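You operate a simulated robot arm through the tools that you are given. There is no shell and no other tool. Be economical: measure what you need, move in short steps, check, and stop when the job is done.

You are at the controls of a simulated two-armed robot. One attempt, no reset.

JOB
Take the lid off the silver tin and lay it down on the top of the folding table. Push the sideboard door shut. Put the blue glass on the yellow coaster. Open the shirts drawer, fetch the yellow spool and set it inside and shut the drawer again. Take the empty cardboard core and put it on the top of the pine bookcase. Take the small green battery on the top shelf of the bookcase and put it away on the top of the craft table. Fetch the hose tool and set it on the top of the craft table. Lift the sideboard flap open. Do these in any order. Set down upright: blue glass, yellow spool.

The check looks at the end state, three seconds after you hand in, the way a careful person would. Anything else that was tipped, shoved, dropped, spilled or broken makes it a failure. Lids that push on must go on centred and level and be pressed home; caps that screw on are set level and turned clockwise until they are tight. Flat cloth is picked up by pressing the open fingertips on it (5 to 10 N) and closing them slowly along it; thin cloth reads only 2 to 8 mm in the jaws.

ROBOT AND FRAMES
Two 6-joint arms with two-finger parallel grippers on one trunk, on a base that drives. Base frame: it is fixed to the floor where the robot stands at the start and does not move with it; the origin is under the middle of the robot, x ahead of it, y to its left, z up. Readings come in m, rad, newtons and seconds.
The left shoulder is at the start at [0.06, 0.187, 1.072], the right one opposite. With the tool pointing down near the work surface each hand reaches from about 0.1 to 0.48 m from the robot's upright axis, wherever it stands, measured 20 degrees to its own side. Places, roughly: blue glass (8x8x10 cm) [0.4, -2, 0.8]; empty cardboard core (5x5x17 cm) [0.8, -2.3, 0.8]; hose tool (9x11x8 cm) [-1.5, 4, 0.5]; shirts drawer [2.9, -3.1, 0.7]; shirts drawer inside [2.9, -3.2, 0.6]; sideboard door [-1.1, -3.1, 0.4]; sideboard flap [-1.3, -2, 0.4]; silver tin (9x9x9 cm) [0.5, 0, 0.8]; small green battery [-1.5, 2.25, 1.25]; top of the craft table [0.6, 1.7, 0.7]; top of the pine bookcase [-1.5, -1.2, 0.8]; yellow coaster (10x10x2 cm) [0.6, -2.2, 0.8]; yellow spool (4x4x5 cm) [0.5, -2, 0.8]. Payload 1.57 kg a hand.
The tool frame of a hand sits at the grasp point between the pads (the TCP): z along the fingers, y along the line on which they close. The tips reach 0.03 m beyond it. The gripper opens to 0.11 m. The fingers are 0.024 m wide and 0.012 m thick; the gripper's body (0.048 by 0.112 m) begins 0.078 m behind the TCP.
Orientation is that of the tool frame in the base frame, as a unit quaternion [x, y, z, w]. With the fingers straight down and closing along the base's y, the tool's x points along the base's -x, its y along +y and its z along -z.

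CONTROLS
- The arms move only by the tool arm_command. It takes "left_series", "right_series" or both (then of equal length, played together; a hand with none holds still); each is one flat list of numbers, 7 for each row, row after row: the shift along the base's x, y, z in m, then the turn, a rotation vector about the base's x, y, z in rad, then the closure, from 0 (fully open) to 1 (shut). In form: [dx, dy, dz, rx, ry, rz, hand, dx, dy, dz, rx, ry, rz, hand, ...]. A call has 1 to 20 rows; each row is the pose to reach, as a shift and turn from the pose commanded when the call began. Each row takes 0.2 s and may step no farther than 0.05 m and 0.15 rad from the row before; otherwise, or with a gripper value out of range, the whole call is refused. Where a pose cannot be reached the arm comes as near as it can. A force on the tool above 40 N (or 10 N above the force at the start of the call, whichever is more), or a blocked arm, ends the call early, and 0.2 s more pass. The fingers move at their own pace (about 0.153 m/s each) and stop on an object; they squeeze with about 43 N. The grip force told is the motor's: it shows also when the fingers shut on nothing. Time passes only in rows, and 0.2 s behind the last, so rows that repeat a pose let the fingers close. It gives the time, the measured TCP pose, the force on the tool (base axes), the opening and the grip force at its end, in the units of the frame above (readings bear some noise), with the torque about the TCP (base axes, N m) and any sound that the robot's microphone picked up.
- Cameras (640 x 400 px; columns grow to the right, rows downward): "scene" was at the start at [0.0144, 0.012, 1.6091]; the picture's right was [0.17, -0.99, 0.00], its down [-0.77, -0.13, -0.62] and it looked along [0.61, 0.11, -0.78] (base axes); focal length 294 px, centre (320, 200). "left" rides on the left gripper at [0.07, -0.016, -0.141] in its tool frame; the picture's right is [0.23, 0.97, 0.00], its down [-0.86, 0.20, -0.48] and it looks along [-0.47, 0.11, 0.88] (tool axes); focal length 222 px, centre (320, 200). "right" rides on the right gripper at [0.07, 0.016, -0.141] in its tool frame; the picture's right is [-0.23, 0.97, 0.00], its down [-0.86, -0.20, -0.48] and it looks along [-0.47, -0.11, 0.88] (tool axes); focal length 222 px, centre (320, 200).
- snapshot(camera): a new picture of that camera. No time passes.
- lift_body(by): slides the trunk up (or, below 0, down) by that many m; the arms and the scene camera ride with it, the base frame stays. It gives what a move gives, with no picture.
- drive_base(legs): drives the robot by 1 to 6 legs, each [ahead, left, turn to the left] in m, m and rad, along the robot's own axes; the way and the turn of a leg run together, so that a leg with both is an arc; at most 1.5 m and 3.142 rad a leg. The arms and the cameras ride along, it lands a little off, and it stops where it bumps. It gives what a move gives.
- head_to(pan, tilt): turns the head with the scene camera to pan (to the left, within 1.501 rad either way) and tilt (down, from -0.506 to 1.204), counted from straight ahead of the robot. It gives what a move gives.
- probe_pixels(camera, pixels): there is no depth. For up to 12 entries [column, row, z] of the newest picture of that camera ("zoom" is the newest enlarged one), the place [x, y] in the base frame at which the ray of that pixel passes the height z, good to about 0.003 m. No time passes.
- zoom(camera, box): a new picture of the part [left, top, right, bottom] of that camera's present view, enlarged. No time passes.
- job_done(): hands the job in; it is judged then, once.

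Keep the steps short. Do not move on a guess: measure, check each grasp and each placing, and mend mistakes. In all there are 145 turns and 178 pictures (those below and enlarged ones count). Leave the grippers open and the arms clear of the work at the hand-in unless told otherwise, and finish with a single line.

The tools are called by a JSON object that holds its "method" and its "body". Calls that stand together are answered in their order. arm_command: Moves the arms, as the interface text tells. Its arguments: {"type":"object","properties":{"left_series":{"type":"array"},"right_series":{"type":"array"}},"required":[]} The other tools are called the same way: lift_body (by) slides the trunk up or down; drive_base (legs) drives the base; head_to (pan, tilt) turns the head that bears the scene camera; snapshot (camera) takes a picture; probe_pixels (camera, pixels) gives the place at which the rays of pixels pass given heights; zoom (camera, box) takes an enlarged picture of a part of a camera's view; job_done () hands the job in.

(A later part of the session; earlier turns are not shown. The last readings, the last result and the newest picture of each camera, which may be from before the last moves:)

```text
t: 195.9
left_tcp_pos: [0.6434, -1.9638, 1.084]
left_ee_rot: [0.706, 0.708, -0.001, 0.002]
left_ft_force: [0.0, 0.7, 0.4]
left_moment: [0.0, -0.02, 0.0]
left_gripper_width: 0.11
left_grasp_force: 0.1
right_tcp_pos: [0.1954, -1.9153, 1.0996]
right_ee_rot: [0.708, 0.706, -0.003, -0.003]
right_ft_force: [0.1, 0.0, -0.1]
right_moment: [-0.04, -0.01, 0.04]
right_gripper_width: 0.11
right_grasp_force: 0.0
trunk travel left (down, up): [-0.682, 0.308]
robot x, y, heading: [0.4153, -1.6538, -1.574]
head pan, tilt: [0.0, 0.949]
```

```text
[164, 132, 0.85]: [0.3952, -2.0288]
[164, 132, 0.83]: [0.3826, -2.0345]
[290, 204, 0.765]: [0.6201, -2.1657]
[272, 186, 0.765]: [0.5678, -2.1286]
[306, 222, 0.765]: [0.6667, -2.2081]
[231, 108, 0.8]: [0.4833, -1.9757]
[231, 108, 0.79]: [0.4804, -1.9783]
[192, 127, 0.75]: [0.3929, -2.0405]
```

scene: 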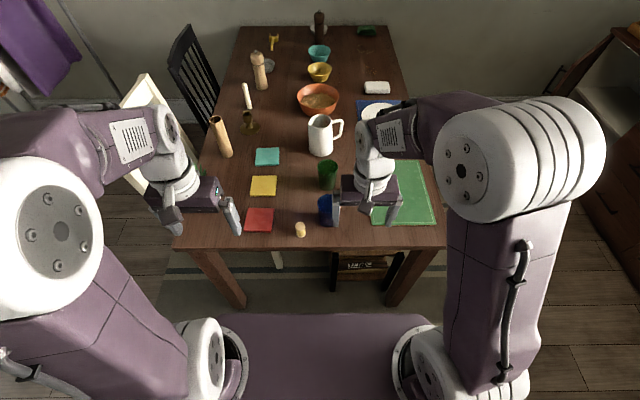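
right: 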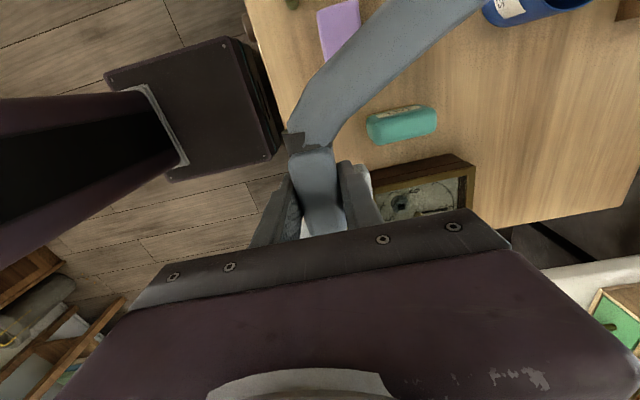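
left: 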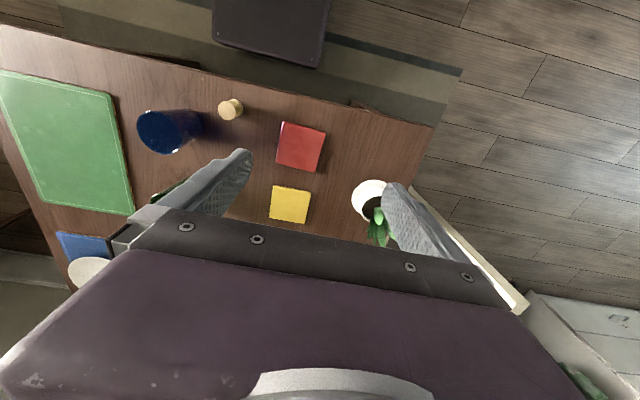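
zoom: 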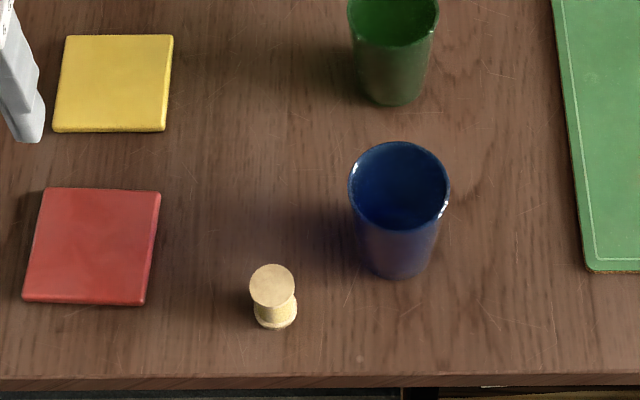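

{"method": "probe_pixels", "body": {"camera": "zoom", "pixels": [[399, 183, 0.85], [399, 183, 0.84], [397, 262, 0.75], [397, 278, 0.75], [350, 188, 0.85], [449, 188, 0.85], [112, 84, 0.765], [272, 285, 0.8], [272, 285, 0.79], [276, 328, 0.75], [300, 376, 0.75]]}}

```text
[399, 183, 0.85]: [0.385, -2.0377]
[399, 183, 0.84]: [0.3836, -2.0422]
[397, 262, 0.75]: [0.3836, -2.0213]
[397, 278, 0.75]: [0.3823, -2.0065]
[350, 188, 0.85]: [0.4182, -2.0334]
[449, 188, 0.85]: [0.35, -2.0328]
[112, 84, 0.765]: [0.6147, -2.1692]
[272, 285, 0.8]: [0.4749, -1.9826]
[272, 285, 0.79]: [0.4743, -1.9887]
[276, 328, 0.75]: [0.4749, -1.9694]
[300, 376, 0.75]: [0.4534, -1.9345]
```

Glass: centre (0.384, −2.037), rim z≈0.835, Ø 7 cm; coaster centre (0.615, −2.168). I take the left hand above the glass.

{"method": "arm_command", "body": {"left_series": [-0.045, -0.012, 0, 0, 0, 0, 0, -0.09, -0.024, 0, 0, 0, 0, 0, -0.135, -0.036, 0, 0, 0, 0, 0, -0.18, -0.05, 0, 0, 0, 0, 0, -0.22, -0.062, 0, 0, 0, 0, 0, -0.259, -0.074, 0, 0, 0, 0, 0, -0.259, -0.074, -0.045, 0, 0, 0, 0, -0.259, -0.074, -0.09, 0, 0, 0, 0, -0.259, -0.074, -0.135, 0, 0, 0, 0, -0.259, -0.074, -0.17, 0, 0, 0, 0, -0.259, -0.074, -0.17, 0, 0, 0, 0]}}

{"method": "snapshot", "body": {"camera": "left"}}

```text
t: 198.3
left_tcp_pos: [0.3841, -2.0389, 0.9139]
left_ee_rot: [0.707, 0.707, -0.001, 0.001]
left_ft_force: [0.9, -0.2, 0.0]
left_moment: [0.0, 0.01, -0.01]
left_gripper_width: 0.1099
left_grasp_force: 0.1
right_tcp_pos: [0.1957, -1.9156, 1.0985]
right_ee_rot: [0.709, 0.706, -0.002, -0.003]
right_ft_force: [0.0, -0.2, 0.7]
right_moment: [0.0, -0.01, 0.02]
right_gripper_width: 0.11
right_grasp_force: 0.0
trunk travel left (down, up): [-0.682, 0.308]
robot x, y, heading: [0.4138, -1.6552, -1.566]
head pan, tilt: [0.0, 0.949]
```

```text
83 pictures are left
```

left: 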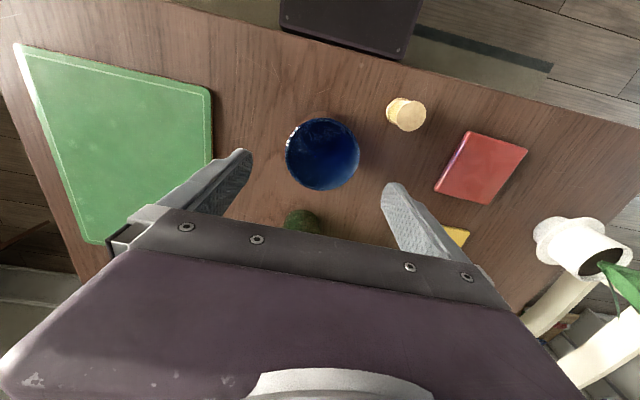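

{"method": "probe_pixels", "body": {"camera": "left", "pixels": [[322, 155, 0.835], [322, 155, 0.845], [287, 150, 0.835], [359, 158, 0.835], [408, 113, 0.79], [302, 212, 0.84]]}}

```text
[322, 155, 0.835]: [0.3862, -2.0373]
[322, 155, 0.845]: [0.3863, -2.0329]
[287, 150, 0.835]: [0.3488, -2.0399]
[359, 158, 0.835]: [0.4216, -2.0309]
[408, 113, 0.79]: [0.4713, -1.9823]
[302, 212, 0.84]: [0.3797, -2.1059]
```

Centred. Descend to z 0.79 and close gently.

{"method": "arm_command", "body": {"left_series": [0.001, 0.003, -0.04, 0, 0, 0, 0, 0.001, 0.003, -0.08, 0, 0, 0, 0, 0.001, 0.003, -0.115, 0, 0, 0, 0, 0.001, 0.003, -0.125, 0, 0, 0, 0, 0.001, 0.003, -0.125, 0, 0, 0, 0.2, 0.001, 0.003, -0.125, 0, 0, 0, 0.4, 0.001, 0.003, -0.125, 0, 0, 0, 0.6, 0.001, 0.003, -0.125, 0, 0, 0, 0.6]}}

{"method": "snapshot", "body": {"camera": "left"}}

```text
t: 200.1
left_tcp_pos: [0.3851, -2.0371, 0.7878]
left_ee_rot: [0.706, 0.708, -0.001, 0.0]
left_ft_force: [0.6, -0.3, 0.2]
left_moment: [0.0, -0.02, -0.03]
left_gripper_width: 0.0711
left_grasp_force: 43.1
right_tcp_pos: [0.1953, -1.9171, 1.0992]
right_ee_rot: [0.708, 0.706, -0.002, -0.004]
right_ft_force: [-0.2, 0.1, -0.6]
right_moment: [0.02, -0.01, 0.0]
right_gripper_width: 0.1098
right_grasp_force: 0.0
trunk travel left (down, up): [-0.682, 0.308]
robot x, y, heading: [0.4132, -1.6534, -1.568]
head pan, tilt: [0.0, 0.949]
```

```text
82 pictures are left
```

left: 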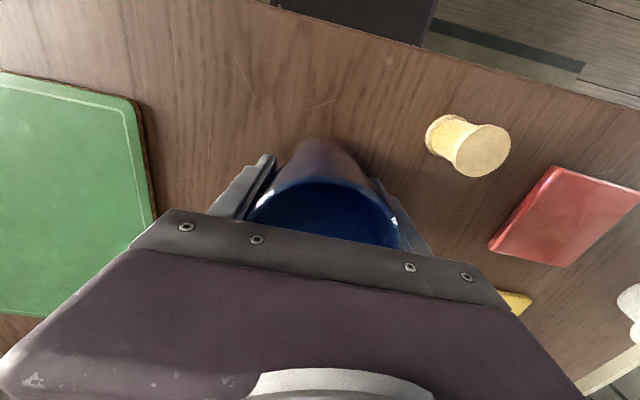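

Gripped at 71 mm. Lift and carry to over the coaster.

{"method": "arm_command", "body": {"left_series": [0, 0, 0.04, 0, 0, 0, 0.6, 0, 0, 0.08, 0, 0, 0, 0.6, 0.01, 0, 0.12, 0, 0, 0, 0.6, 0.05, 0, 0.135, 0, 0, 0, 0.6, 0.09, -0.02, 0.135, 0, 0, 0, 0.6, 0.13, -0.045, 0.135, 0, 0, 0, 0.6, 0.165, -0.075, 0.135, 0, 0, 0, 0.6, 0.2, -0.105, 0.135, 0, 0, 0, 0.6, 0.23, -0.131, 0.135, 0, 0, 0, 0.6, 0.23, -0.131, 0.1, 0, 0, 0, 0.6, 0.23, -0.131, 0.07, 0, 0, 0, 0.6, 0.23, -0.131, 0.05, 0, 0, 0, 0.6, 0.23, -0.131, 0.05, 0, 0, 0, 0.6]}}

{"method": "zoom", "body": {"camera": "scene", "box": [180, 140, 372, 260]}}

{"method": "snapshot", "body": {"camera": "left"}}

```text
t: 202.9
left_tcp_pos: [0.6165, -2.1691, 0.8385]
left_ee_rot: [0.707, 0.708, -0.001, 0.001]
left_ft_force: [-0.1, -0.4, -2.6]
left_moment: [-0.04, 0.01, 0.02]
left_gripper_width: 0.071
left_grasp_force: 43.3
right_tcp_pos: [0.1953, -1.9159, 1.0991]
right_ee_rot: [0.709, 0.705, -0.002, -0.003]
right_ft_force: [-0.4, 0.7, 0.2]
right_moment: [-0.03, 0.02, -0.01]
right_gripper_width: 0.1102
right_grasp_force: 0.0
trunk travel left (down, up): [-0.682, 0.308]
robot x, y, heading: [0.4076, -1.6534, -1.565]
head pan, tilt: [0.0, 0.949]
```

```text
3.33 times, centred on (276, 200) of scene
```

zoom: 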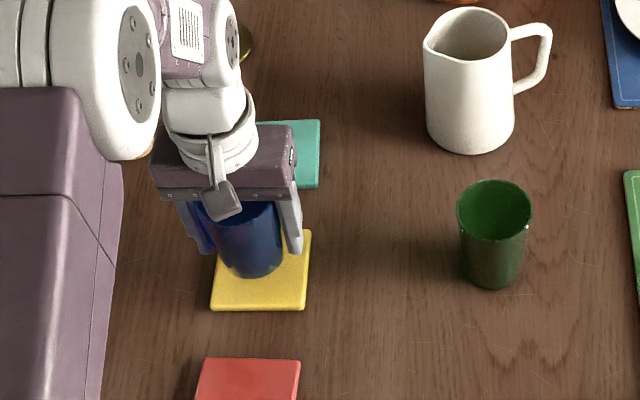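

```text
80 pictures are left
```

left: 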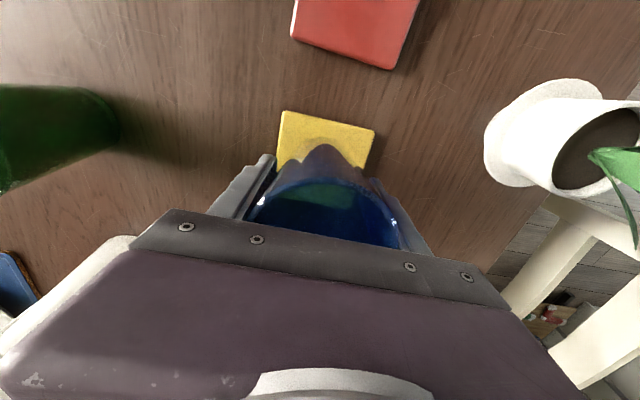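

{"method": "probe_pixels", "body": {"camera": "zoom", "pixels": [[211, 306, 0.755], [304, 308, 0.755], [310, 232, 0.755]]}}

{"method": "probe_pixels", "body": {"camera": "left", "pixels": [[282, 111, 0.755], [374, 130, 0.755], [364, 170, 0.755]]}}

```text
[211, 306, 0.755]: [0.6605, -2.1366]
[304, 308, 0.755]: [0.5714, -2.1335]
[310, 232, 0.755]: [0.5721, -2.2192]
```

```text
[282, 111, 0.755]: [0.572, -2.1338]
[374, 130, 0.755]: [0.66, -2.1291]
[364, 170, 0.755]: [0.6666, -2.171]
```

Coaster centre (0.616, −2.176): shift 6 mm and lower until contact.

{"method": "arm_command", "body": {"left_series": [0, -0.006, -0.012, 0, 0, 0, 0.6, 0, -0.006, -0.022, 0, 0, 0, 0.6, 0, -0.006, -0.027, 0, 0, 0, 0.6, 0, -0.006, -0.031, 0, 0, 0, 0.6, 0, -0.006, -0.034, 0, 0, 0, 0.6]}}

```text
t: 204.1
left_tcp_pos: [0.6153, -2.1745, 0.8035]
left_ee_rot: [0.706, 0.708, -0.001, 0.001]
left_ft_force: [-0.3, -0.2, -1.6]
left_moment: [0.02, -0.04, -0.02]
left_gripper_width: 0.071
left_grasp_force: 42.5
right_tcp_pos: [0.1965, -1.9167, 1.0983]
right_ee_rot: [0.709, 0.705, -0.003, -0.004]
right_ft_force: [-0.2, 0.5, 0.3]
right_moment: [0.02, -0.03, -0.01]
right_gripper_width: 0.1096
right_grasp_force: 0.0
trunk travel left (down, up): [-0.682, 0.308]
robot x, y, heading: [0.4144, -1.655, -1.568]
head pan, tilt: [0.0, 0.949]
```

{"method": "arm_command", "body": {"left_series": [0, 0, -0.002, 0, 0, 0, 0.6, 0, 0, -0.004, 0, 0, 0, 0.6, 0, 0, -0.006, 0, 0, 0, 0.6]}}

{"method": "zoom", "body": {"camera": "scene", "box": [220, 190, 300, 240]}}

```text
t: 204.9
left_tcp_pos: [0.6166, -2.1736, 0.7994]
left_ee_rot: [0.707, 0.708, -0.001, 0.001]
left_ft_force: [0.2, -0.1, 1.7]
left_moment: [0.05, 0.05, -0.01]
left_gripper_width: 0.0711
left_grasp_force: 43.4
right_tcp_pos: [0.1966, -1.9164, 1.0993]
right_ee_rot: [0.708, 0.706, -0.002, -0.004]
right_ft_force: [-0.2, 0.8, 0.4]
right_moment: [0.0, -0.01, 0.01]
right_gripper_width: 0.11
right_grasp_force: 0.0
trunk travel left (down, up): [-0.682, 0.308]
robot x, y, heading: [0.4111, -1.6553, -1.572]
head pan, tilt: [0.0, 0.949]
```

```text
8.00 times, centred on (260, 215) of scene
```

zoom: 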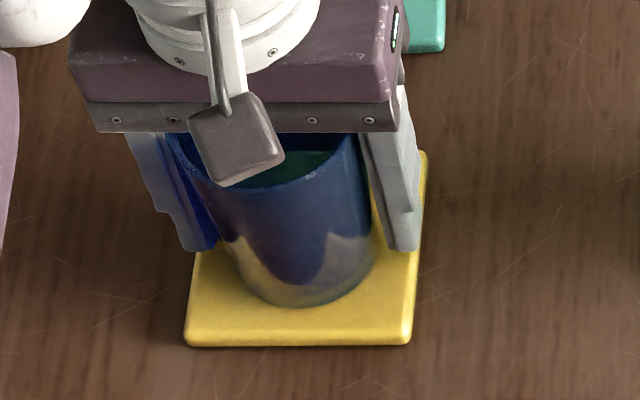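

Contact. Release and rise straight up.

{"method": "arm_command", "body": {"left_series": [0, 0, -0.001, 0, 0, 0, 0.6, 0, 0, -0.001, 0, 0, 0, 0.35, 0, 0, -0.001, 0, 0, 0, 0.2, 0, 0, 0, 0, 0, 0, 0.05, 0, 0, 0.04, 0, 0, 0, 0.05, 0, 0, 0.08, 0, 0, 0, 0, 0, 0, 0.12, 0, 0, 0, 0, 0, 0, 0.16, 0, 0, 0, 0, 0, 0, 0.2, 0, 0, 0, 0, 0.01, 0.04, 0.22, 0, 0, 0, 0, 0.02, 0.08, 0.24, 0, 0, 0, 0]}}

{"method": "zoom", "body": {"camera": "scene", "box": [180, 140, 372, 260]}}

```text
t: 207.3
left_tcp_pos: [0.6364, -2.0922, 1.0403]
left_ee_rot: [0.707, 0.707, -0.002, 0.001]
left_ft_force: [-0.8, -0.5, 0.6]
left_moment: [-0.02, 0.01, -0.01]
left_gripper_width: 0.11
left_grasp_force: 0.1
right_tcp_pos: [0.1954, -1.914, 1.0994]
right_ee_rot: [0.709, 0.705, -0.003, -0.004]
right_ft_force: [-0.2, 0.1, 0.5]
right_moment: [-0.03, -0.03, -0.02]
right_gripper_width: 0.11
right_grasp_force: 0.0
trunk travel left (down, up): [-0.682, 0.308]
robot x, y, heading: [0.4121, -1.6521, -1.566]
head pan, tilt: [0.0, 0.949]
```

```text
3.33 times, centred on (276, 200) of scene
```

zoom: 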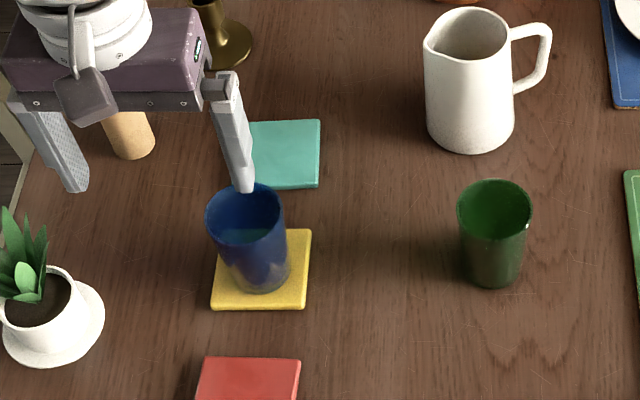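

The glass stands on the coaster. Now the right hand goes over the spool (0.473, −1.983).

{"method": "arm_command", "body": {"left_series": [0.02, 0.01, 0, 0, 0, 0, 0, 0.04, 0.02, 0, 0, 0, 0, 0.06, 0.04, 0, 0, 0, 0, 0, 0.07, 0.05, 0, 0, 0, 0, 0, 0.07, 0.05, 0, 0, 0, 0, 0, 0.07, 0.05, 0, 0, 0, 0, 0, 0.07, 0.05, 0, 0, 0, 0, 0, 0.07, 0.05, 0, 0, 0, 0, 0, 0.07, 0.05, 0, 0, 0, 0, 0, 0.07, 0.05, 0, 0, 0, 0, 0, 0.07, 0.05, 0, 0, 0, 0, 0], "right_series": [0.04, -0.01, 0, 0, 0, 0, 0, 0.08, -0.02, 0, 0, 0, 0, 0.2, 0.12, -0.03, 0, 0, 0, 0, 0.4, 0.16, -0.04, -0.02, 0, 0, 0, 0.45, 0.2, -0.05, -0.04, 0, 0, 0, 0.45, 0.24, -0.06, -0.06, 0, 0, 0, 0.45, 0.277, -0.068, -0.09, 0, 0, 0, 0.45, 0.277, -0.068, -0.13, 0, 0, 0, 0.45, 0.277, -0.068, -0.17, 0, 0, 0, 0.45, 0.277, -0.068, -0.2, 0, 0, 0, 0.45, 0.277, -0.068, -0.2, 0, 0, 0, 0.45]}}

{"method": "snapshot", "body": {"camera": "right"}}

```text
refused: series must hold 7 numbers for each row
```

```text
77 pictures are left
```

right: 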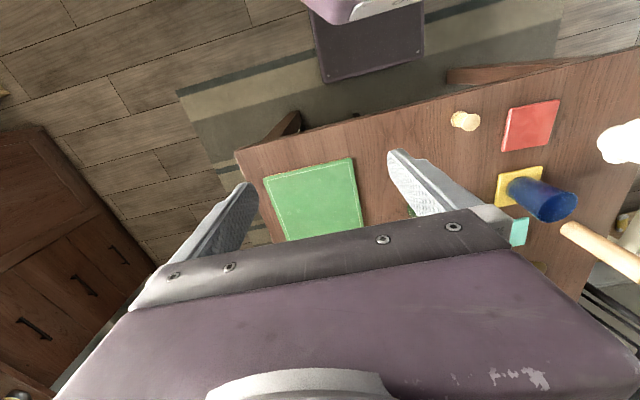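

My row count slipped; I resend with 7 numbers per row and picture only after success.

{"method": "arm_command", "body": {"left_series": [0.02, 0.01, 0, 0, 0, 0, 0, 0.04, 0.02, 0, 0, 0, 0, 0, 0.06, 0.04, 0, 0, 0, 0, 0, 0.07, 0.05, 0, 0, 0, 0, 0]}}

{"method": "arm_command", "body": {"right_series": [0.04, -0.01, 0, 0, 0, 0, 0, 0.08, -0.02, 0, 0, 0, 0, 0.2, 0.12, -0.03, 0, 0, 0, 0, 0.4, 0.16, -0.04, -0.02, 0, 0, 0, 0.45, 0.2, -0.05, -0.04, 0, 0, 0, 0.45, 0.24, -0.06, -0.06, 0, 0, 0, 0.45, 0.277, -0.068, -0.09, 0, 0, 0, 0.45, 0.277, -0.068, -0.13, 0, 0, 0, 0.45, 0.277, -0.068, -0.17, 0, 0, 0, 0.45, 0.277, -0.068, -0.2, 0, 0, 0, 0.45, 0.277, -0.068, -0.2, 0, 0, 0, 0.45]}}

{"method": "snapshot", "body": {"camera": "right"}}

```text
t: 208.3
left_tcp_pos: [0.7052, -2.0443, 1.0388]
left_ee_rot: [0.706, 0.708, -0.001, 0.001]
left_ft_force: [-0.7, -0.4, -0.6]
left_moment: [-0.03, -0.02, 0.0]
left_gripper_width: 0.1098
left_grasp_force: 0.1
right_tcp_pos: [0.1975, -1.9166, 1.0984]
right_ee_rot: [0.709, 0.705, -0.004, -0.003]
right_ft_force: [0.1, -0.5, -1.0]
right_moment: [-0.02, 0.0, 0.0]
right_gripper_width: 0.11
right_grasp_force: 0.1
trunk travel left (down, up): [-0.682, 0.308]
robot x, y, heading: [0.4092, -1.6521, -1.572]
head pan, tilt: [0.0, 0.949]
```

```text
t: 210.7
left_tcp_pos: [0.7043, -2.0444, 1.0394]
left_ee_rot: [0.707, 0.708, 0.0, 0.001]
left_ft_force: [0.3, 0.6, -0.6]
left_moment: [-0.03, 0.02, 0.0]
left_gripper_width: 0.1099
left_grasp_force: 0.1
right_tcp_pos: [0.4704, -1.9844, 0.8977]
right_ee_rot: [0.709, 0.705, -0.002, -0.003]
right_ft_force: [0.0, -0.8, -0.2]
right_moment: [-0.02, -0.02, -0.02]
right_gripper_width: 0.0603
right_grasp_force: 0.0
trunk travel left (down, up): [-0.682, 0.308]
robot x, y, heading: [0.4119, -1.6531, -1.571]
head pan, tilt: [0.0, 0.949]
```

```text
76 pictures are left
```

right: 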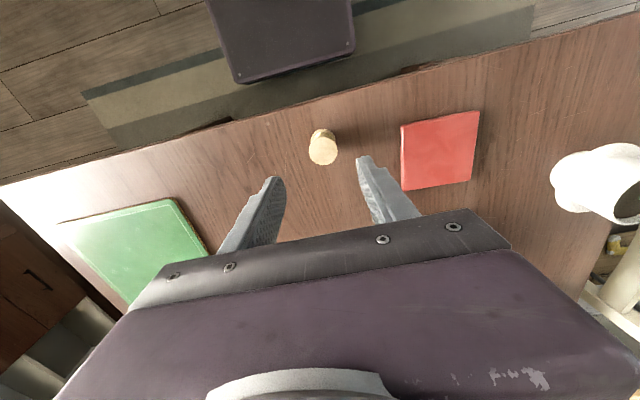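

{"method": "probe_pixels", "body": {"camera": "right", "pixels": [[323, 153, 0.79], [323, 153, 0.785], [320, 133, 0.74]]}}

```text
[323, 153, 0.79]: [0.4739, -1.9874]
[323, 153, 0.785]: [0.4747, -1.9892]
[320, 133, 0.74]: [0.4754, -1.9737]
```

{"method": "arm_command", "body": {"right_series": [0.003, -0.001, -0.04, 0, 0, 0, 0.45, 0.003, -0.001, -0.08, 0, 0, 0, 0.45, 0.003, -0.001, -0.105, 0, 0, 0, 0.45, 0.003, -0.001, -0.116, 0, 0, 0, 0.45, 0.003, -0.001, -0.116, 0, 0, 0, 0.65, 0.003, -0.001, -0.116, 0, 0, 0, 0.85, 0.003, -0.001, -0.116, 0, 0, 0, 1, 0.003, -0.001, -0.116, 0, 0, 0, 1, 0.003, -0.001, -0.09, 0, 0, 0, 1, 0.003, -0.001, -0.05, 0, 0, 0, 1, 0.003, -0.001, -0.01, 0, 0, 0, 1, 0.003, -0.001, 0.03, 0, 0, 0, 1, 0.003, 0.02, 0.07, 0, 0, 0, 1]}}

{"method": "snapshot", "body": {"camera": "right"}}

```text
t: 213.5
left_tcp_pos: [0.7044, -2.0423, 1.038]
left_ee_rot: [0.707, 0.707, -0.001, 0.002]
left_ft_force: [-0.6, 0.4, 0.9]
left_moment: [-0.01, -0.02, 0.02]
left_gripper_width: 0.1102
left_grasp_force: 0.2
right_tcp_pos: [0.4741, -1.9632, 0.9681]
right_ee_rot: [0.709, 0.706, -0.004, -0.003]
right_ft_force: [-0.5, 0.8, -0.4]
right_moment: [0.02, -0.02, -0.03]
right_gripper_width: 0.0288
right_grasp_force: 39.0
trunk travel left (down, up): [-0.682, 0.308]
robot x, y, heading: [0.4133, -1.6541, -1.57]
head pan, tilt: [0.0, 0.949]
```

```text
75 pictures are left
```

right: 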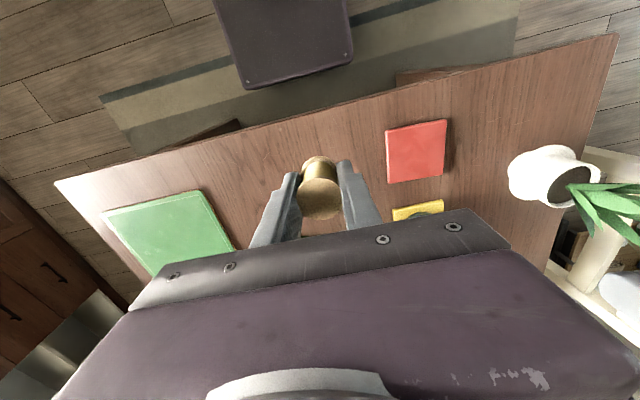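

Spool held upright. I back off and turn east to see the way to the dresser.

{"method": "drive_base", "body": {"legs": [[-0.4, 0, 0], [0, 0, 1.571]]}}

{"method": "head_to", "body": {"pan": -0.35, "tilt": 0.5}}

{"method": "snapshot", "body": {"camera": "scene"}}

```text
t: 219.9
left_tcp_pos: [0.8001, -0.9558, 1.0378]
left_ee_rot: [-0.005, 1.0, 0.0, 0.001]
left_ft_force: [0.2, -1.4, -0.5]
left_moment: [0.02, 0.02, 0.01]
left_gripper_width: 0.1099
left_grasp_force: 0.1
right_tcp_pos: [0.7222, -1.1879, 0.9684]
right_ee_rot: [-0.002, 1.0, -0.005, 0.0]
right_ft_force: [-0.3, 0.3, 0.7]
right_moment: [-0.02, 0.0, -0.04]
right_gripper_width: 0.0283
right_grasp_force: 38.5
trunk travel left (down, up): [-0.682, 0.308]
robot x, y, heading: [0.4133, -1.2514, 0.01]
head pan, tilt: [0.0, 0.949]
```

```text
t: 220.8
left_tcp_pos: [0.8005, -0.9571, 1.0384]
left_ee_rot: [-0.004, 1.0, 0.0, 0.0]
left_ft_force: [0.0, 0.1, -0.4]
left_moment: [0.0, -0.01, -0.02]
left_gripper_width: 0.1098
left_grasp_force: 0.1
right_tcp_pos: [0.7233, -1.188, 0.9674]
right_ee_rot: [-0.002, 1.0, -0.004, -0.001]
right_ft_force: [0.6, -0.2, -0.1]
right_moment: [-0.03, 0.0, 0.0]
right_gripper_width: 0.0283
right_grasp_force: 38.0
trunk travel left (down, up): [-0.682, 0.308]
robot x, y, heading: [0.4135, -1.2543, 0.013]
head pan, tilt: [-0.351, 0.499]
```

```text
74 pictures are left
```

scene: 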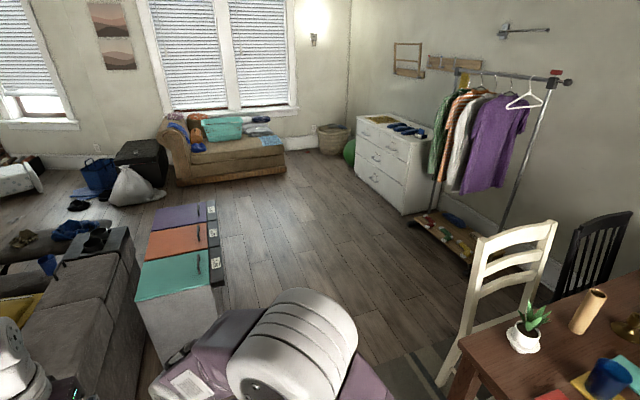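

{"method": "zoom", "body": {"camera": "scene", "box": [340, 100, 452, 220]}}

{"method": "probe_pixels", "body": {"camera": "scene", "pixels": [[402, 214, 0.0], [356, 175, 0.0], [405, 160, 0.8], [357, 118, 0.8], [225, 285, 0.0], [375, 265, 0.0], [468, 262, 0.0]]}}

```text
3.33 times, centred on (396, 160) of scene
```

zoom: 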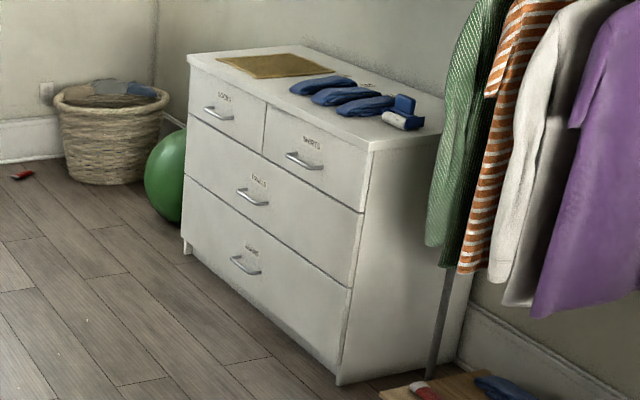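

```text
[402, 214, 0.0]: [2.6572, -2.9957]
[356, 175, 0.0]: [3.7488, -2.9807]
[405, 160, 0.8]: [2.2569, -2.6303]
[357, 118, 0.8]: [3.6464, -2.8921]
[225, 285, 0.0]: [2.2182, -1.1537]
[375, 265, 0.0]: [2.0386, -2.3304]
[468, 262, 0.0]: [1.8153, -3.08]
```

The shirts drawer is the top-right one, bar handle, front at y≈−2.98. Way along y≈−1.5 is free. I drive there.

{"method": "drive_base", "body": {"legs": [[0, -0.25, -0.013], [1.3, 0, 0], [1.17, 0, 0], [0, 0, -1.571], [0.55, 0, 0]]}}

{"method": "head_to", "body": {"pan": 0, "tilt": 0.75}}

{"method": "snapshot", "body": {"camera": "scene"}}

```text
t: 240.8
left_tcp_pos: [3.1556, -2.4557, 1.0389]
left_ee_rot: [0.71, 0.705, -0.002, 0.002]
left_ft_force: [0.5, 1.1, -0.5]
left_moment: [-0.03, 0.02, 0.02]
left_gripper_width: 0.1102
left_grasp_force: 0.1
right_tcp_pos: [2.9262, -2.3742, 0.968]
right_ee_rot: [0.711, 0.704, -0.003, -0.005]
right_ft_force: [0.1, 0.5, -0.5]
right_moment: [-0.02, 0.0, 0.02]
right_gripper_width: 0.0284
right_grasp_force: 38.4
trunk travel left (down, up): [-0.682, 0.308]
robot x, y, heading: [2.8646, -2.0647, -1.579]
head pan, tilt: [-0.351, 0.499]
```

```text
t: 241.6
left_tcp_pos: [3.1558, -2.4559, 1.0394]
left_ee_rot: [0.709, 0.705, -0.001, 0.0]
left_ft_force: [-0.1, -0.2, 0.3]
left_moment: [-0.01, -0.03, 0.0]
left_gripper_width: 0.1101
left_grasp_force: 0.1
right_tcp_pos: [2.927, -2.375, 0.9681]
right_ee_rot: [0.711, 0.704, -0.003, -0.003]
right_ft_force: [0.0, 0.1, -0.5]
right_moment: [-0.03, 0.02, -0.02]
right_gripper_width: 0.0285
right_grasp_force: 38.5
trunk travel left (down, up): [-0.682, 0.308]
robot x, y, heading: [2.8619, -2.0592, -1.574]
head pan, tilt: [0.0, 0.75]
```

```text
72 pictures are left
```

scene: 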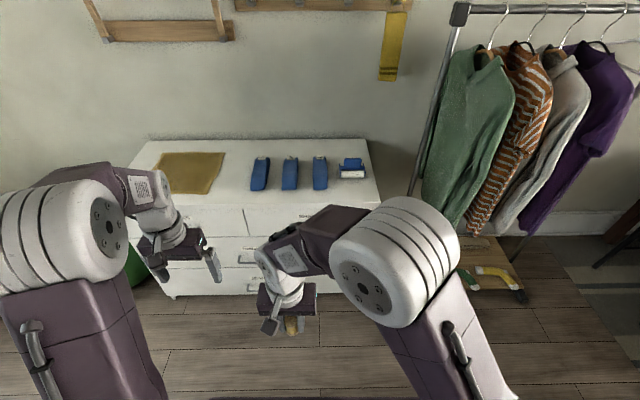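

The right arm hides the drawer. I move it aside, strafe right so that the left hand faces the handle, and look again.

{"method": "arm_command", "body": {"right_series": [-0.045, 0, 0.01, 0, 0, 0, 1, -0.09, 0, 0.02, 0, 0, 0, 1, -0.135, 0, 0.03, 0, 0, 0, 1, -0.18, 0, 0.04, 0, 0, 0, 1, -0.225, 0, 0.05, 0, 0, 0, 1, -0.26, 0, 0.06, 0, 0, 0, 1]}}

{"method": "drive_base", "body": {"legs": [[0.15, -0.13, 0]]}}

{"method": "snapshot", "body": {"camera": "scene"}}

```text
t: 243.0
left_tcp_pos: [3.1545, -2.4556, 1.0387]
left_ee_rot: [0.709, 0.706, 0.0, 0.001]
left_ft_force: [0.0, -0.4, -0.2]
left_moment: [-0.03, -0.01, 0.04]
left_gripper_width: 0.11
left_grasp_force: 0.0
right_tcp_pos: [2.6638, -2.3743, 1.0283]
right_ee_rot: [0.711, 0.703, -0.001, -0.004]
right_ft_force: [-0.2, 0.6, -0.5]
right_moment: [0.01, -0.03, 0.02]
right_gripper_width: 0.0281
right_grasp_force: 38.5
trunk travel left (down, up): [-0.682, 0.308]
robot x, y, heading: [2.8656, -2.0633, -1.576]
head pan, tilt: [0.0, 0.75]
```

```text
t: 244.6
left_tcp_pos: [3.0254, -2.6028, 1.0383]
left_ee_rot: [0.709, 0.705, -0.001, 0.001]
left_ft_force: [-1.0, -0.1, -0.6]
left_moment: [0.03, -0.05, 0.04]
left_gripper_width: 0.1104
left_grasp_force: 0.0
right_tcp_pos: [2.5343, -2.5219, 1.0284]
right_ee_rot: [0.71, 0.704, -0.002, -0.002]
right_ft_force: [-0.4, -0.2, -0.6]
right_moment: [0.02, 0.01, 0.01]
right_gripper_width: 0.0282
right_grasp_force: 37.9
trunk travel left (down, up): [-0.682, 0.308]
robot x, y, heading: [2.7349, -2.2094, -1.577]
head pan, tilt: [0.0, 0.75]
```

```text
71 pictures are left
```

scene: 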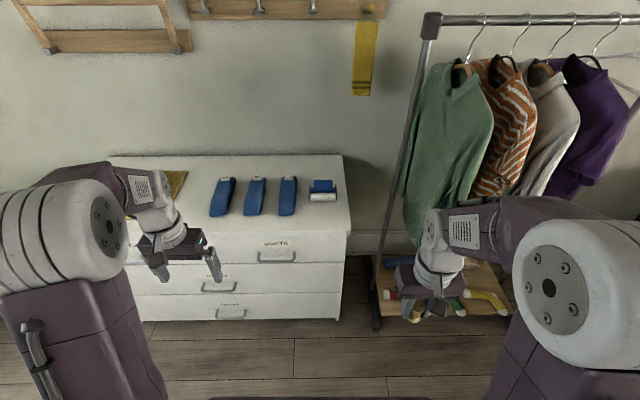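

{"method": "zoom", "body": {"camera": "scene", "box": [200, 210, 360, 310]}}

{"method": "snapshot", "body": {"camera": "left"}}

{"method": "probe_pixels", "body": {"camera": "scene", "pixels": [[277, 260, 0.64], [277, 260, 0.66], [277, 260, 0.68], [350, 232, 0.8], [350, 232, 0.78], [340, 320, 0.0], [330, 192, 0.82]]}}

```text
4.00 times, centred on (280, 260) of scene
```

zoom: 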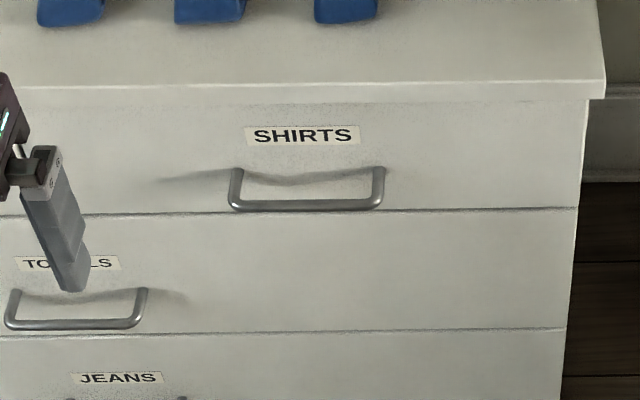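

```text
69 pictures are left
```

left: 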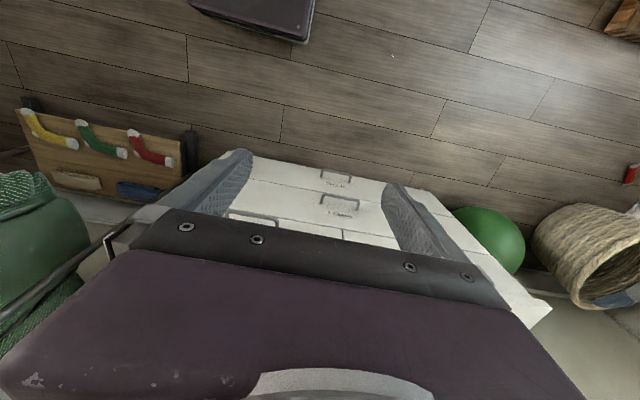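

```text
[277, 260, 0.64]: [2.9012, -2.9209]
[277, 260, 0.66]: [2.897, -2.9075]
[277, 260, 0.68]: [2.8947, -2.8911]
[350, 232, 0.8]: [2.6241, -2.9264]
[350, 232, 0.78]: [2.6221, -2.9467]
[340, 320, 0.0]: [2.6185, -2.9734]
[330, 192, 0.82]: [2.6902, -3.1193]
```

{"method": "zoom", "body": {"camera": "left", "box": [200, 160, 360, 260]}}

{"method": "probe_pixels", "body": {"camera": "left", "pixels": [[230, 213, 0.64], [230, 213, 0.66], [230, 213, 0.68], [230, 213, 0.7], [281, 221, 0.66], [281, 221, 0.68]]}}

{"method": "probe_pixels", "body": {"camera": "scene", "pixels": [[258, 261, 0.66], [295, 261, 0.66], [258, 261, 0.7], [295, 261, 0.7]]}}

```text
4.00 times, centred on (280, 210) of left
```

zoom: 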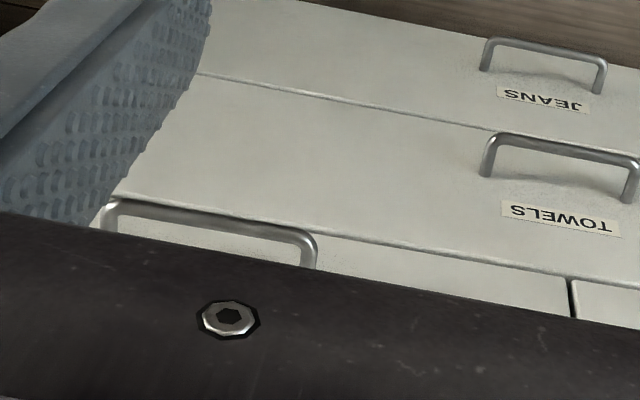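

```text
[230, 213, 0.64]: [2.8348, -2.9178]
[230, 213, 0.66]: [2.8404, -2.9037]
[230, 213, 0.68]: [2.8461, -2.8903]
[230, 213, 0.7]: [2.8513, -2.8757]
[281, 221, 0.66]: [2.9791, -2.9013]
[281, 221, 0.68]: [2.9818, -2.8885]
```

```text
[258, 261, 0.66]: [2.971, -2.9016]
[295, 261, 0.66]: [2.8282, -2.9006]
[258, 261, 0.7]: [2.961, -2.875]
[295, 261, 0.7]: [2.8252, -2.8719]
```

Handle bar: centre x≈2.903, y≈−2.92, z≈0.64, standoff ~4 cm. I lower the trunk 0.3 m and turn the left hand −90° about the vertical first.

{"method": "lift_body", "body": {"by": -0.3}}

{"method": "arm_command", "body": {"left_series": [-0.01, 0, 0, 0, 0, -0.143, 0, -0.02, 0, 0, 0, 0, -0.286, 0, -0.03, 0, 0, 0, 0, -0.429, 0, -0.04, 0, 0, 0, 0, -0.571, 0, -0.05, 0, 0, 0, 0, -0.714, 0, -0.06, 0, 0, 0, 0, -0.857, 0, -0.07, 0, 0, 0, 0, -1.0, 0, -0.08, 0, 0, 0, 0, -1.143, 0, -0.09, 0, 0, 0, 0, -1.286, 0, -0.1, 0, 0, 0, 0, -1.429, 0, -0.11, 0, 0, 0, 0, -1.571, 0, -0.11, 0, 0, 0, 0, -1.571, 0]}}

```text
t: 247.6
left_tcp_pos: [3.0252, -2.6052, 0.7384]
left_ee_rot: [0.709, 0.705, 0.0, 0.0]
left_ft_force: [0.1, 0.7, 0.1]
left_moment: [0.02, 0.03, 0.0]
left_gripper_width: 0.1099
left_grasp_force: 0.1
right_tcp_pos: [2.5345, -2.5232, 0.7281]
right_ee_rot: [0.711, 0.704, -0.002, -0.003]
right_ft_force: [0.0, -0.3, 0.5]
right_moment: [0.01, -0.01, 0.0]
right_gripper_width: 0.0283
right_grasp_force: 38.4
trunk travel left (down, up): [-0.382, 0.608]
robot x, y, heading: [2.7306, -2.2094, -1.574]
head pan, tilt: [0.0, 0.75]
```

```text
t: 250.2
left_tcp_pos: [2.9141, -2.6042, 0.7386]
left_ee_rot: [1.0, -0.003, -0.002, -0.001]
left_ft_force: [-0.4, -0.3, 0.4]
left_moment: [0.0, 0.0, 0.02]
left_gripper_width: 0.1104
left_grasp_force: 0.0
right_tcp_pos: [2.5347, -2.5234, 0.7301]
right_ee_rot: [0.711, 0.703, -0.002, -0.004]
right_ft_force: [-0.4, -0.1, -0.3]
right_moment: [0.02, 0.01, 0.02]
right_gripper_width: 0.0282
right_grasp_force: 38.6
trunk travel left (down, up): [-0.382, 0.608]
robot x, y, heading: [2.733, -2.2127, -1.578]
head pan, tilt: [0.0, 0.75]
```

Yaw worked. Now pitch the left hand forward toward the drawer while moving ahead.

{"method": "arm_command", "body": {"left_series": [0, -0.015, 0, -0.14, 0, 0, 0, 0, -0.03, 0, -0.28, 0, 0, 0, 0, -0.045, 0, -0.42, 0, 0, 0, 0, -0.06, 0, -0.56, 0, 0, 0, 0, -0.075, 0, -0.7, 0, 0, 0, 0, -0.09, -0.01, -0.84, 0, 0, 0, 0, -0.105, -0.02, -0.98, 0, 0, 0, 0, -0.12, -0.03, -1.12, 0, 0, 0, 0, -0.135, -0.04, -1.26, 0, 0, 0, 0, -0.15, -0.05, -1.4, 0, 0, 0, 0, -0.15, -0.06, -1.4, 0, 0, 0, 0, -0.15, -0.07, -1.4, 0, 0, 0]}}

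{"method": "snapshot", "body": {"camera": "scene"}}

{"method": "snapshot", "body": {"camera": "left"}}

```text
t: 252.8
left_tcp_pos: [2.9125, -2.8581, 0.7595]
left_ee_rot: [0.782, -0.003, 0.001, 0.623]
left_ft_force: [-0.3, 0.4, 0.8]
left_moment: [-0.01, 0.0, -0.02]
left_gripper_width: 0.11
left_grasp_force: 0.1
left hand out of reach, approached as far as the arm can: row 8, 9, 10, 11, 12
right_tcp_pos: [2.5343, -2.5242, 0.7284]
right_ee_rot: [0.711, 0.703, -0.003, -0.004]
right_ft_force: [0.9, -0.4, -0.4]
right_moment: [0.02, 0.0, 0.0]
right_gripper_width: 0.0282
right_grasp_force: 37.8
trunk travel left (down, up): [-0.382, 0.608]
robot x, y, heading: [2.7353, -2.2128, -1.577]
head pan, tilt: [0.0, 0.75]
```

```text
67 pictures are left
```

scene: 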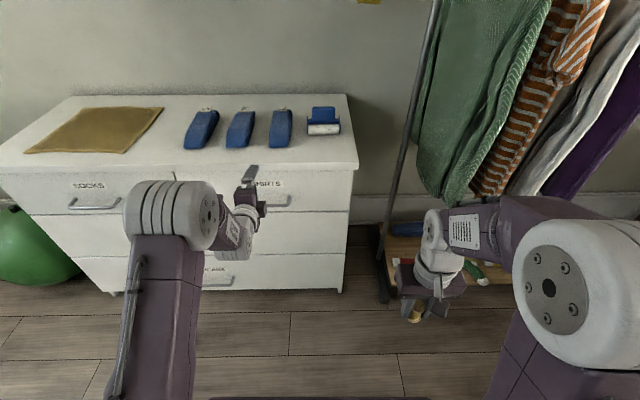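

```text
66 pictures are left
```

left: 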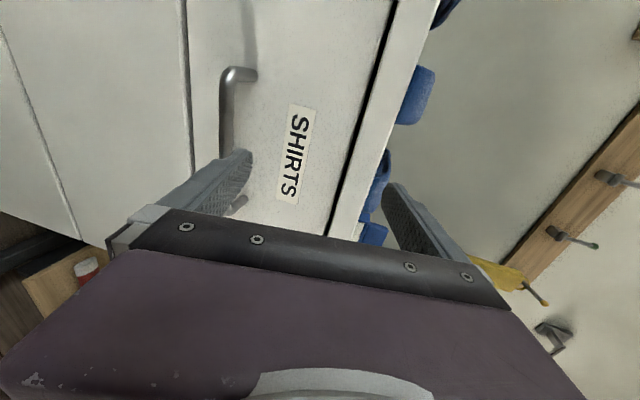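

The hand settled at z 0.76, facing the drawer. I lower the trunk 0.12 m to bring it to handle height.

{"method": "lift_body", "body": {"by": -0.12}}

{"method": "snapshot", "body": {"camera": "left"}}

```text
t: 254.3
left_tcp_pos: [2.9135, -2.8569, 0.6397]
left_ee_rot: [0.782, -0.003, 0.001, 0.623]
left_ft_force: [-0.3, 0.7, 0.2]
left_moment: [-0.01, -0.02, 0.0]
left_gripper_width: 0.1103
left_grasp_force: 0.0
right_tcp_pos: [2.5343, -2.5231, 0.6083]
right_ee_rot: [0.711, 0.703, -0.002, -0.003]
right_ft_force: [-0.1, 0.0, -0.2]
right_moment: [0.03, -0.01, 0.0]
right_gripper_width: 0.0282
right_grasp_force: 38.6
trunk travel left (down, up): [-0.262, 0.728]
robot x, y, heading: [2.7344, -2.2056, -1.579]
head pan, tilt: [0.0, 0.75]
```

```text
65 pictures are left
```

left: 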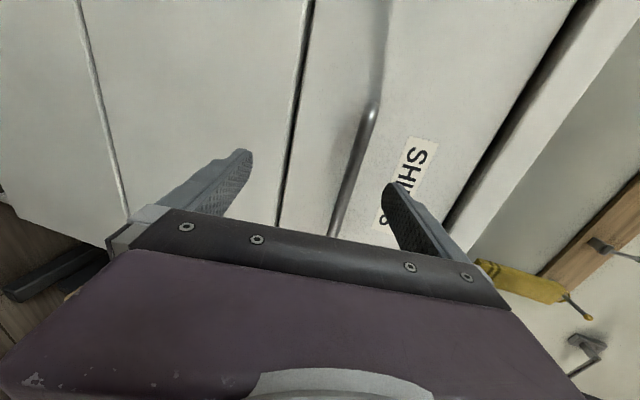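

{"method": "probe_pixels", "body": {"camera": "left", "pixels": [[369, 112, 0.65], [369, 112, 0.67], [369, 112, 0.69], [345, 200, 0.64], [345, 200, 0.66], [345, 200, 0.68], [300, 90, 0.6], [300, 90, 0.58]]}}

```text
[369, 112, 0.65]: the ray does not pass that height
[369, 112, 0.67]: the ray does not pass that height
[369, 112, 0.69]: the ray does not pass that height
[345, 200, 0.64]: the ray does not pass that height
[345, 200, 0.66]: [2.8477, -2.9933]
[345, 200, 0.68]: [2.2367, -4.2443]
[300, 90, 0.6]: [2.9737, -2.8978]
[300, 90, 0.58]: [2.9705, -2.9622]
```

The bar is at z≈0.657, y≈−2.903. Move up 2 cm, forward 3.7 cm and close.

{"method": "arm_command", "body": {"left_series": [-0.005, 0, 0.012, 0, 0, 0, 0, -0.01, -0.01, 0.02, 0, 0, 0, 0, -0.01, -0.025, 0.02, 0, 0, 0, 0, -0.01, -0.037, 0.02, 0, 0, 0, 0, -0.01, -0.037, 0.02, 0, 0, 0, 0.3, -0.01, -0.037, 0.02, 0, 0, 0, 0.6, -0.01, -0.037, 0.02, 0, 0, 0, 0.8, -0.01, -0.037, 0.02, 0, 0, 0, 1, -0.01, -0.037, 0.02, 0, 0, 0, 1]}}

{"method": "snapshot", "body": {"camera": "left"}}

```text
t: 256.3
left_tcp_pos: [2.9044, -2.8941, 0.6598]
left_ee_rot: [0.783, -0.002, 0.0, 0.623]
left_ft_force: [-1.8, 2.5, -2.9]
left_moment: [0.04, 0.7, 0.27]
left_gripper_width: 0.0118
left_grasp_force: 29.6
right_tcp_pos: [2.535, -2.5227, 0.6077]
right_ee_rot: [0.711, 0.703, -0.003, -0.004]
right_ft_force: [1.1, 0.4, -0.3]
right_moment: [0.02, -0.01, 0.01]
right_gripper_width: 0.0282
right_grasp_force: 37.6
trunk travel left (down, up): [-0.262, 0.728]
robot x, y, heading: [2.7372, -2.2084, -1.577]
head pan, tilt: [0.0, 0.75]
```

```text
64 pictures are left
```

left: 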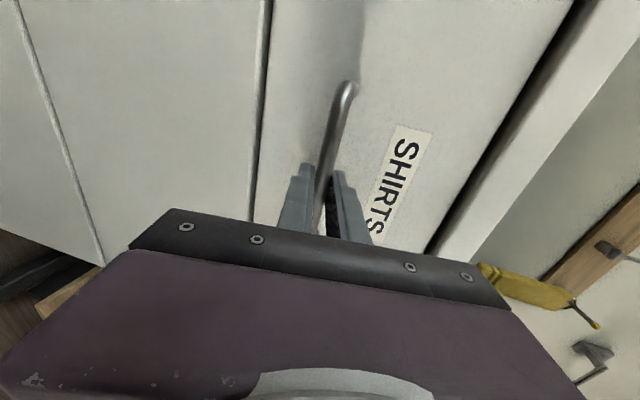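

The bar is held (12 mm). I pull the drawer by driving back 0.22 m.

{"method": "drive_base", "body": {"legs": [[-0.12, 0, 0]]}}

{"method": "drive_base", "body": {"legs": [[-0.12, 0, 0]]}}

{"method": "snapshot", "body": {"camera": "scene"}}

```text
t: 257.5
left_tcp_pos: [2.9027, -2.7744, 0.6605]
left_ee_rot: [0.783, -0.004, 0.001, 0.623]
left_ft_force: [-15.3, 0.3, -5.0]
left_moment: [0.03, 0.88, -0.56]
left_gripper_width: 0.0118
left_grasp_force: 29.3
right_tcp_pos: [2.5348, -2.404, 0.608]
right_ee_rot: [0.711, 0.703, -0.002, -0.003]
right_ft_force: [-0.9, 0.0, -0.2]
right_moment: [0.0, -0.01, 0.02]
right_gripper_width: 0.0284
right_grasp_force: 38.0
trunk travel left (down, up): [-0.262, 0.728]
robot x, y, heading: [2.7344, -2.0868, -1.573]
head pan, tilt: [0.0, 0.75]
```

```text
t: 258.8
left_tcp_pos: [2.9013, -2.6537, 0.66]
left_ee_rot: [0.783, -0.008, 0.0, 0.622]
left_ft_force: [-18.7, 1.6, -3.3]
left_moment: [0.02, 0.87, -0.64]
left_gripper_width: 0.0119
left_grasp_force: 29.7
right_tcp_pos: [2.5339, -2.283, 0.6079]
right_ee_rot: [0.711, 0.703, -0.001, -0.002]
right_ft_force: [0.3, 0.2, 0.6]
right_moment: [0.01, -0.02, 0.02]
right_gripper_width: 0.0284
right_grasp_force: 38.5
trunk travel left (down, up): [-0.262, 0.728]
robot x, y, heading: [2.737, -1.9719, -1.577]
head pan, tilt: [0.0, 0.75]
```

```text
63 pictures are left
```

scene: 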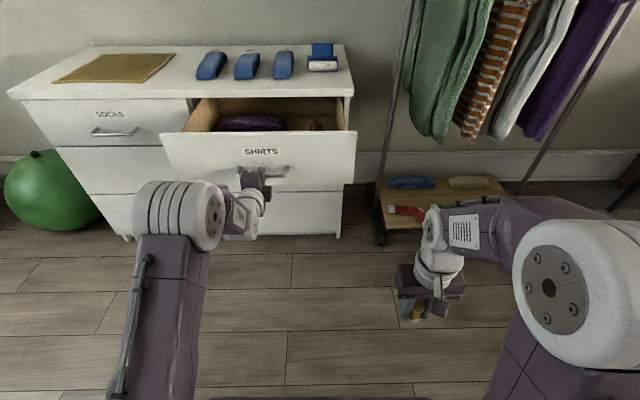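

Drawer is open 24 cm. I open the left fingers, back off, and raise the trunk to look in.

{"method": "arm_command", "body": {"left_series": [0, 0, 0, 0, 0, 0, 0.7, 0, 0, 0, 0, 0, 0, 0.4, 0, 0, 0, 0, 0, 0, 0, 0, 0, 0, 0, 0, 0, 0]}}

{"method": "drive_base", "body": {"legs": [[-0.12, 0, 0]]}}

{"method": "lift_body", "body": {"by": 0.42}}

{"method": "arm_command", "body": {"left_series": [0.02, 0.01, 0, 0.14, 0, 0, 0, 0.04, 0.02, 0, 0.28, 0, 0, 0, 0.06, 0.03, 0, 0.42, 0, 0, 0, 0.08, 0.04, 0, 0.56, 0, 0, 0, 0.1, 0.05, 0, 0.7, 0, 0, 0, 0.12, 0.06, 0, 0.84, 0, 0, 0, 0.14, 0.07, 0, 0.98, 0, 0, 0, 0.16, 0.08, 0, 1.12, 0, 0, 0, 0.18, 0.09, 0, 1.26, 0, 0, 0, 0.2, 0.1, 0, 1.345, 0, 0, 0]}}

{"method": "head_to", "body": {"pan": 0.1, "tilt": 0.75}}

{"method": "snapshot", "body": {"camera": "scene"}}

```text
t: 259.8
left_tcp_pos: [2.9018, -2.6541, 0.6593]
left_ee_rot: [0.783, -0.007, -0.001, 0.622]
left_ft_force: [-0.7, 0.4, -0.3]
left_moment: [-0.01, 0.01, -0.02]
left_gripper_width: 0.11
left_grasp_force: 0.0
right_tcp_pos: [2.5355, -2.283, 0.6087]
right_ee_rot: [0.711, 0.704, -0.002, -0.003]
right_ft_force: [-0.2, -0.8, 0.7]
right_moment: [-0.01, -0.01, 0.02]
right_gripper_width: 0.028
right_grasp_force: 38.0
trunk travel left (down, up): [-0.262, 0.728]
robot x, y, heading: [2.7345, -1.971, -1.578]
head pan, tilt: [0.0, 0.75]
```

```text
t: 261.0
left_tcp_pos: [2.9026, -2.5345, 0.6587]
left_ee_rot: [0.783, -0.006, 0.0, 0.622]
left_ft_force: [-1.2, -0.7, 0.6]
left_moment: [0.02, 0.0, 0.02]
left_gripper_width: 0.1103
left_grasp_force: 0.0
right_tcp_pos: [2.5362, -2.1632, 0.6089]
right_ee_rot: [0.711, 0.703, -0.002, -0.002]
right_ft_force: [0.6, 0.4, -0.4]
right_moment: [-0.01, -0.01, -0.04]
right_gripper_width: 0.028
right_grasp_force: 38.4
trunk travel left (down, up): [-0.262, 0.728]
robot x, y, heading: [2.7345, -1.8474, -1.573]
head pan, tilt: [0.0, 0.75]
```

```text
refused: 0.42 is not a number from -0.4 to 0.4
```

```text
t: 263.2
left_tcp_pos: [3.0781, -2.419, 0.6348]
left_ee_rot: [0.985, -0.013, -0.053, 0.166]
left_ft_force: [-0.2, -0.4, -0.2]
left_moment: [-0.01, 0.03, -0.01]
left_gripper_width: 0.11
left_grasp_force: 0.1
left hand out of reach, approached as far as the arm can: row 3, 4, 5, 6, 7, 8, 9, 10
right_tcp_pos: [2.5346, -2.1631, 0.6082]
right_ee_rot: [0.711, 0.703, -0.003, -0.003]
right_ft_force: [0.1, -0.1, 0.9]
right_moment: [0.0, -0.02, 0.02]
right_gripper_width: 0.0285
right_grasp_force: 38.1
trunk travel left (down, up): [-0.262, 0.728]
robot x, y, heading: [2.7371, -1.8502, -1.577]
head pan, tilt: [0.0, 0.75]
```

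```text
t: 263.9
left_tcp_pos: [3.0774, -2.42, 0.6351]
left_ee_rot: [0.985, -0.013, -0.052, 0.165]
left_ft_force: [-0.4, -0.5, 0.3]
left_moment: [0.0, 0.02, 0.04]
left_gripper_width: 0.1097
left_grasp_force: 0.1
right_tcp_pos: [2.536, -2.1631, 0.6073]
right_ee_rot: [0.711, 0.703, -0.003, -0.003]
right_ft_force: [0.7, 0.3, -0.9]
right_moment: [-0.02, -0.02, 0.0]
right_gripper_width: 0.0284
right_grasp_force: 38.5
trunk travel left (down, up): [-0.262, 0.728]
robot x, y, heading: [2.7331, -1.8477, -1.577]
head pan, tilt: [0.099, 0.75]
```

```text
62 pictures are left
```

scene: 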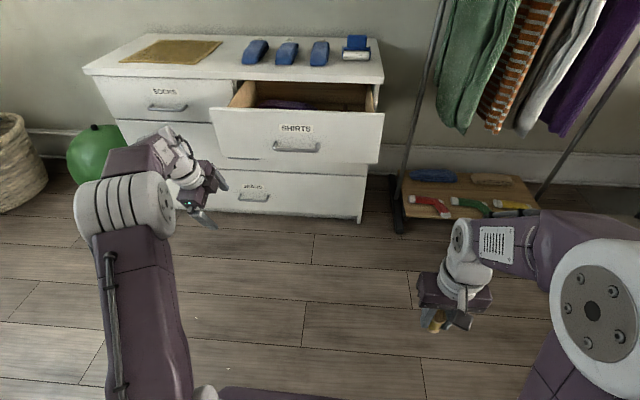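

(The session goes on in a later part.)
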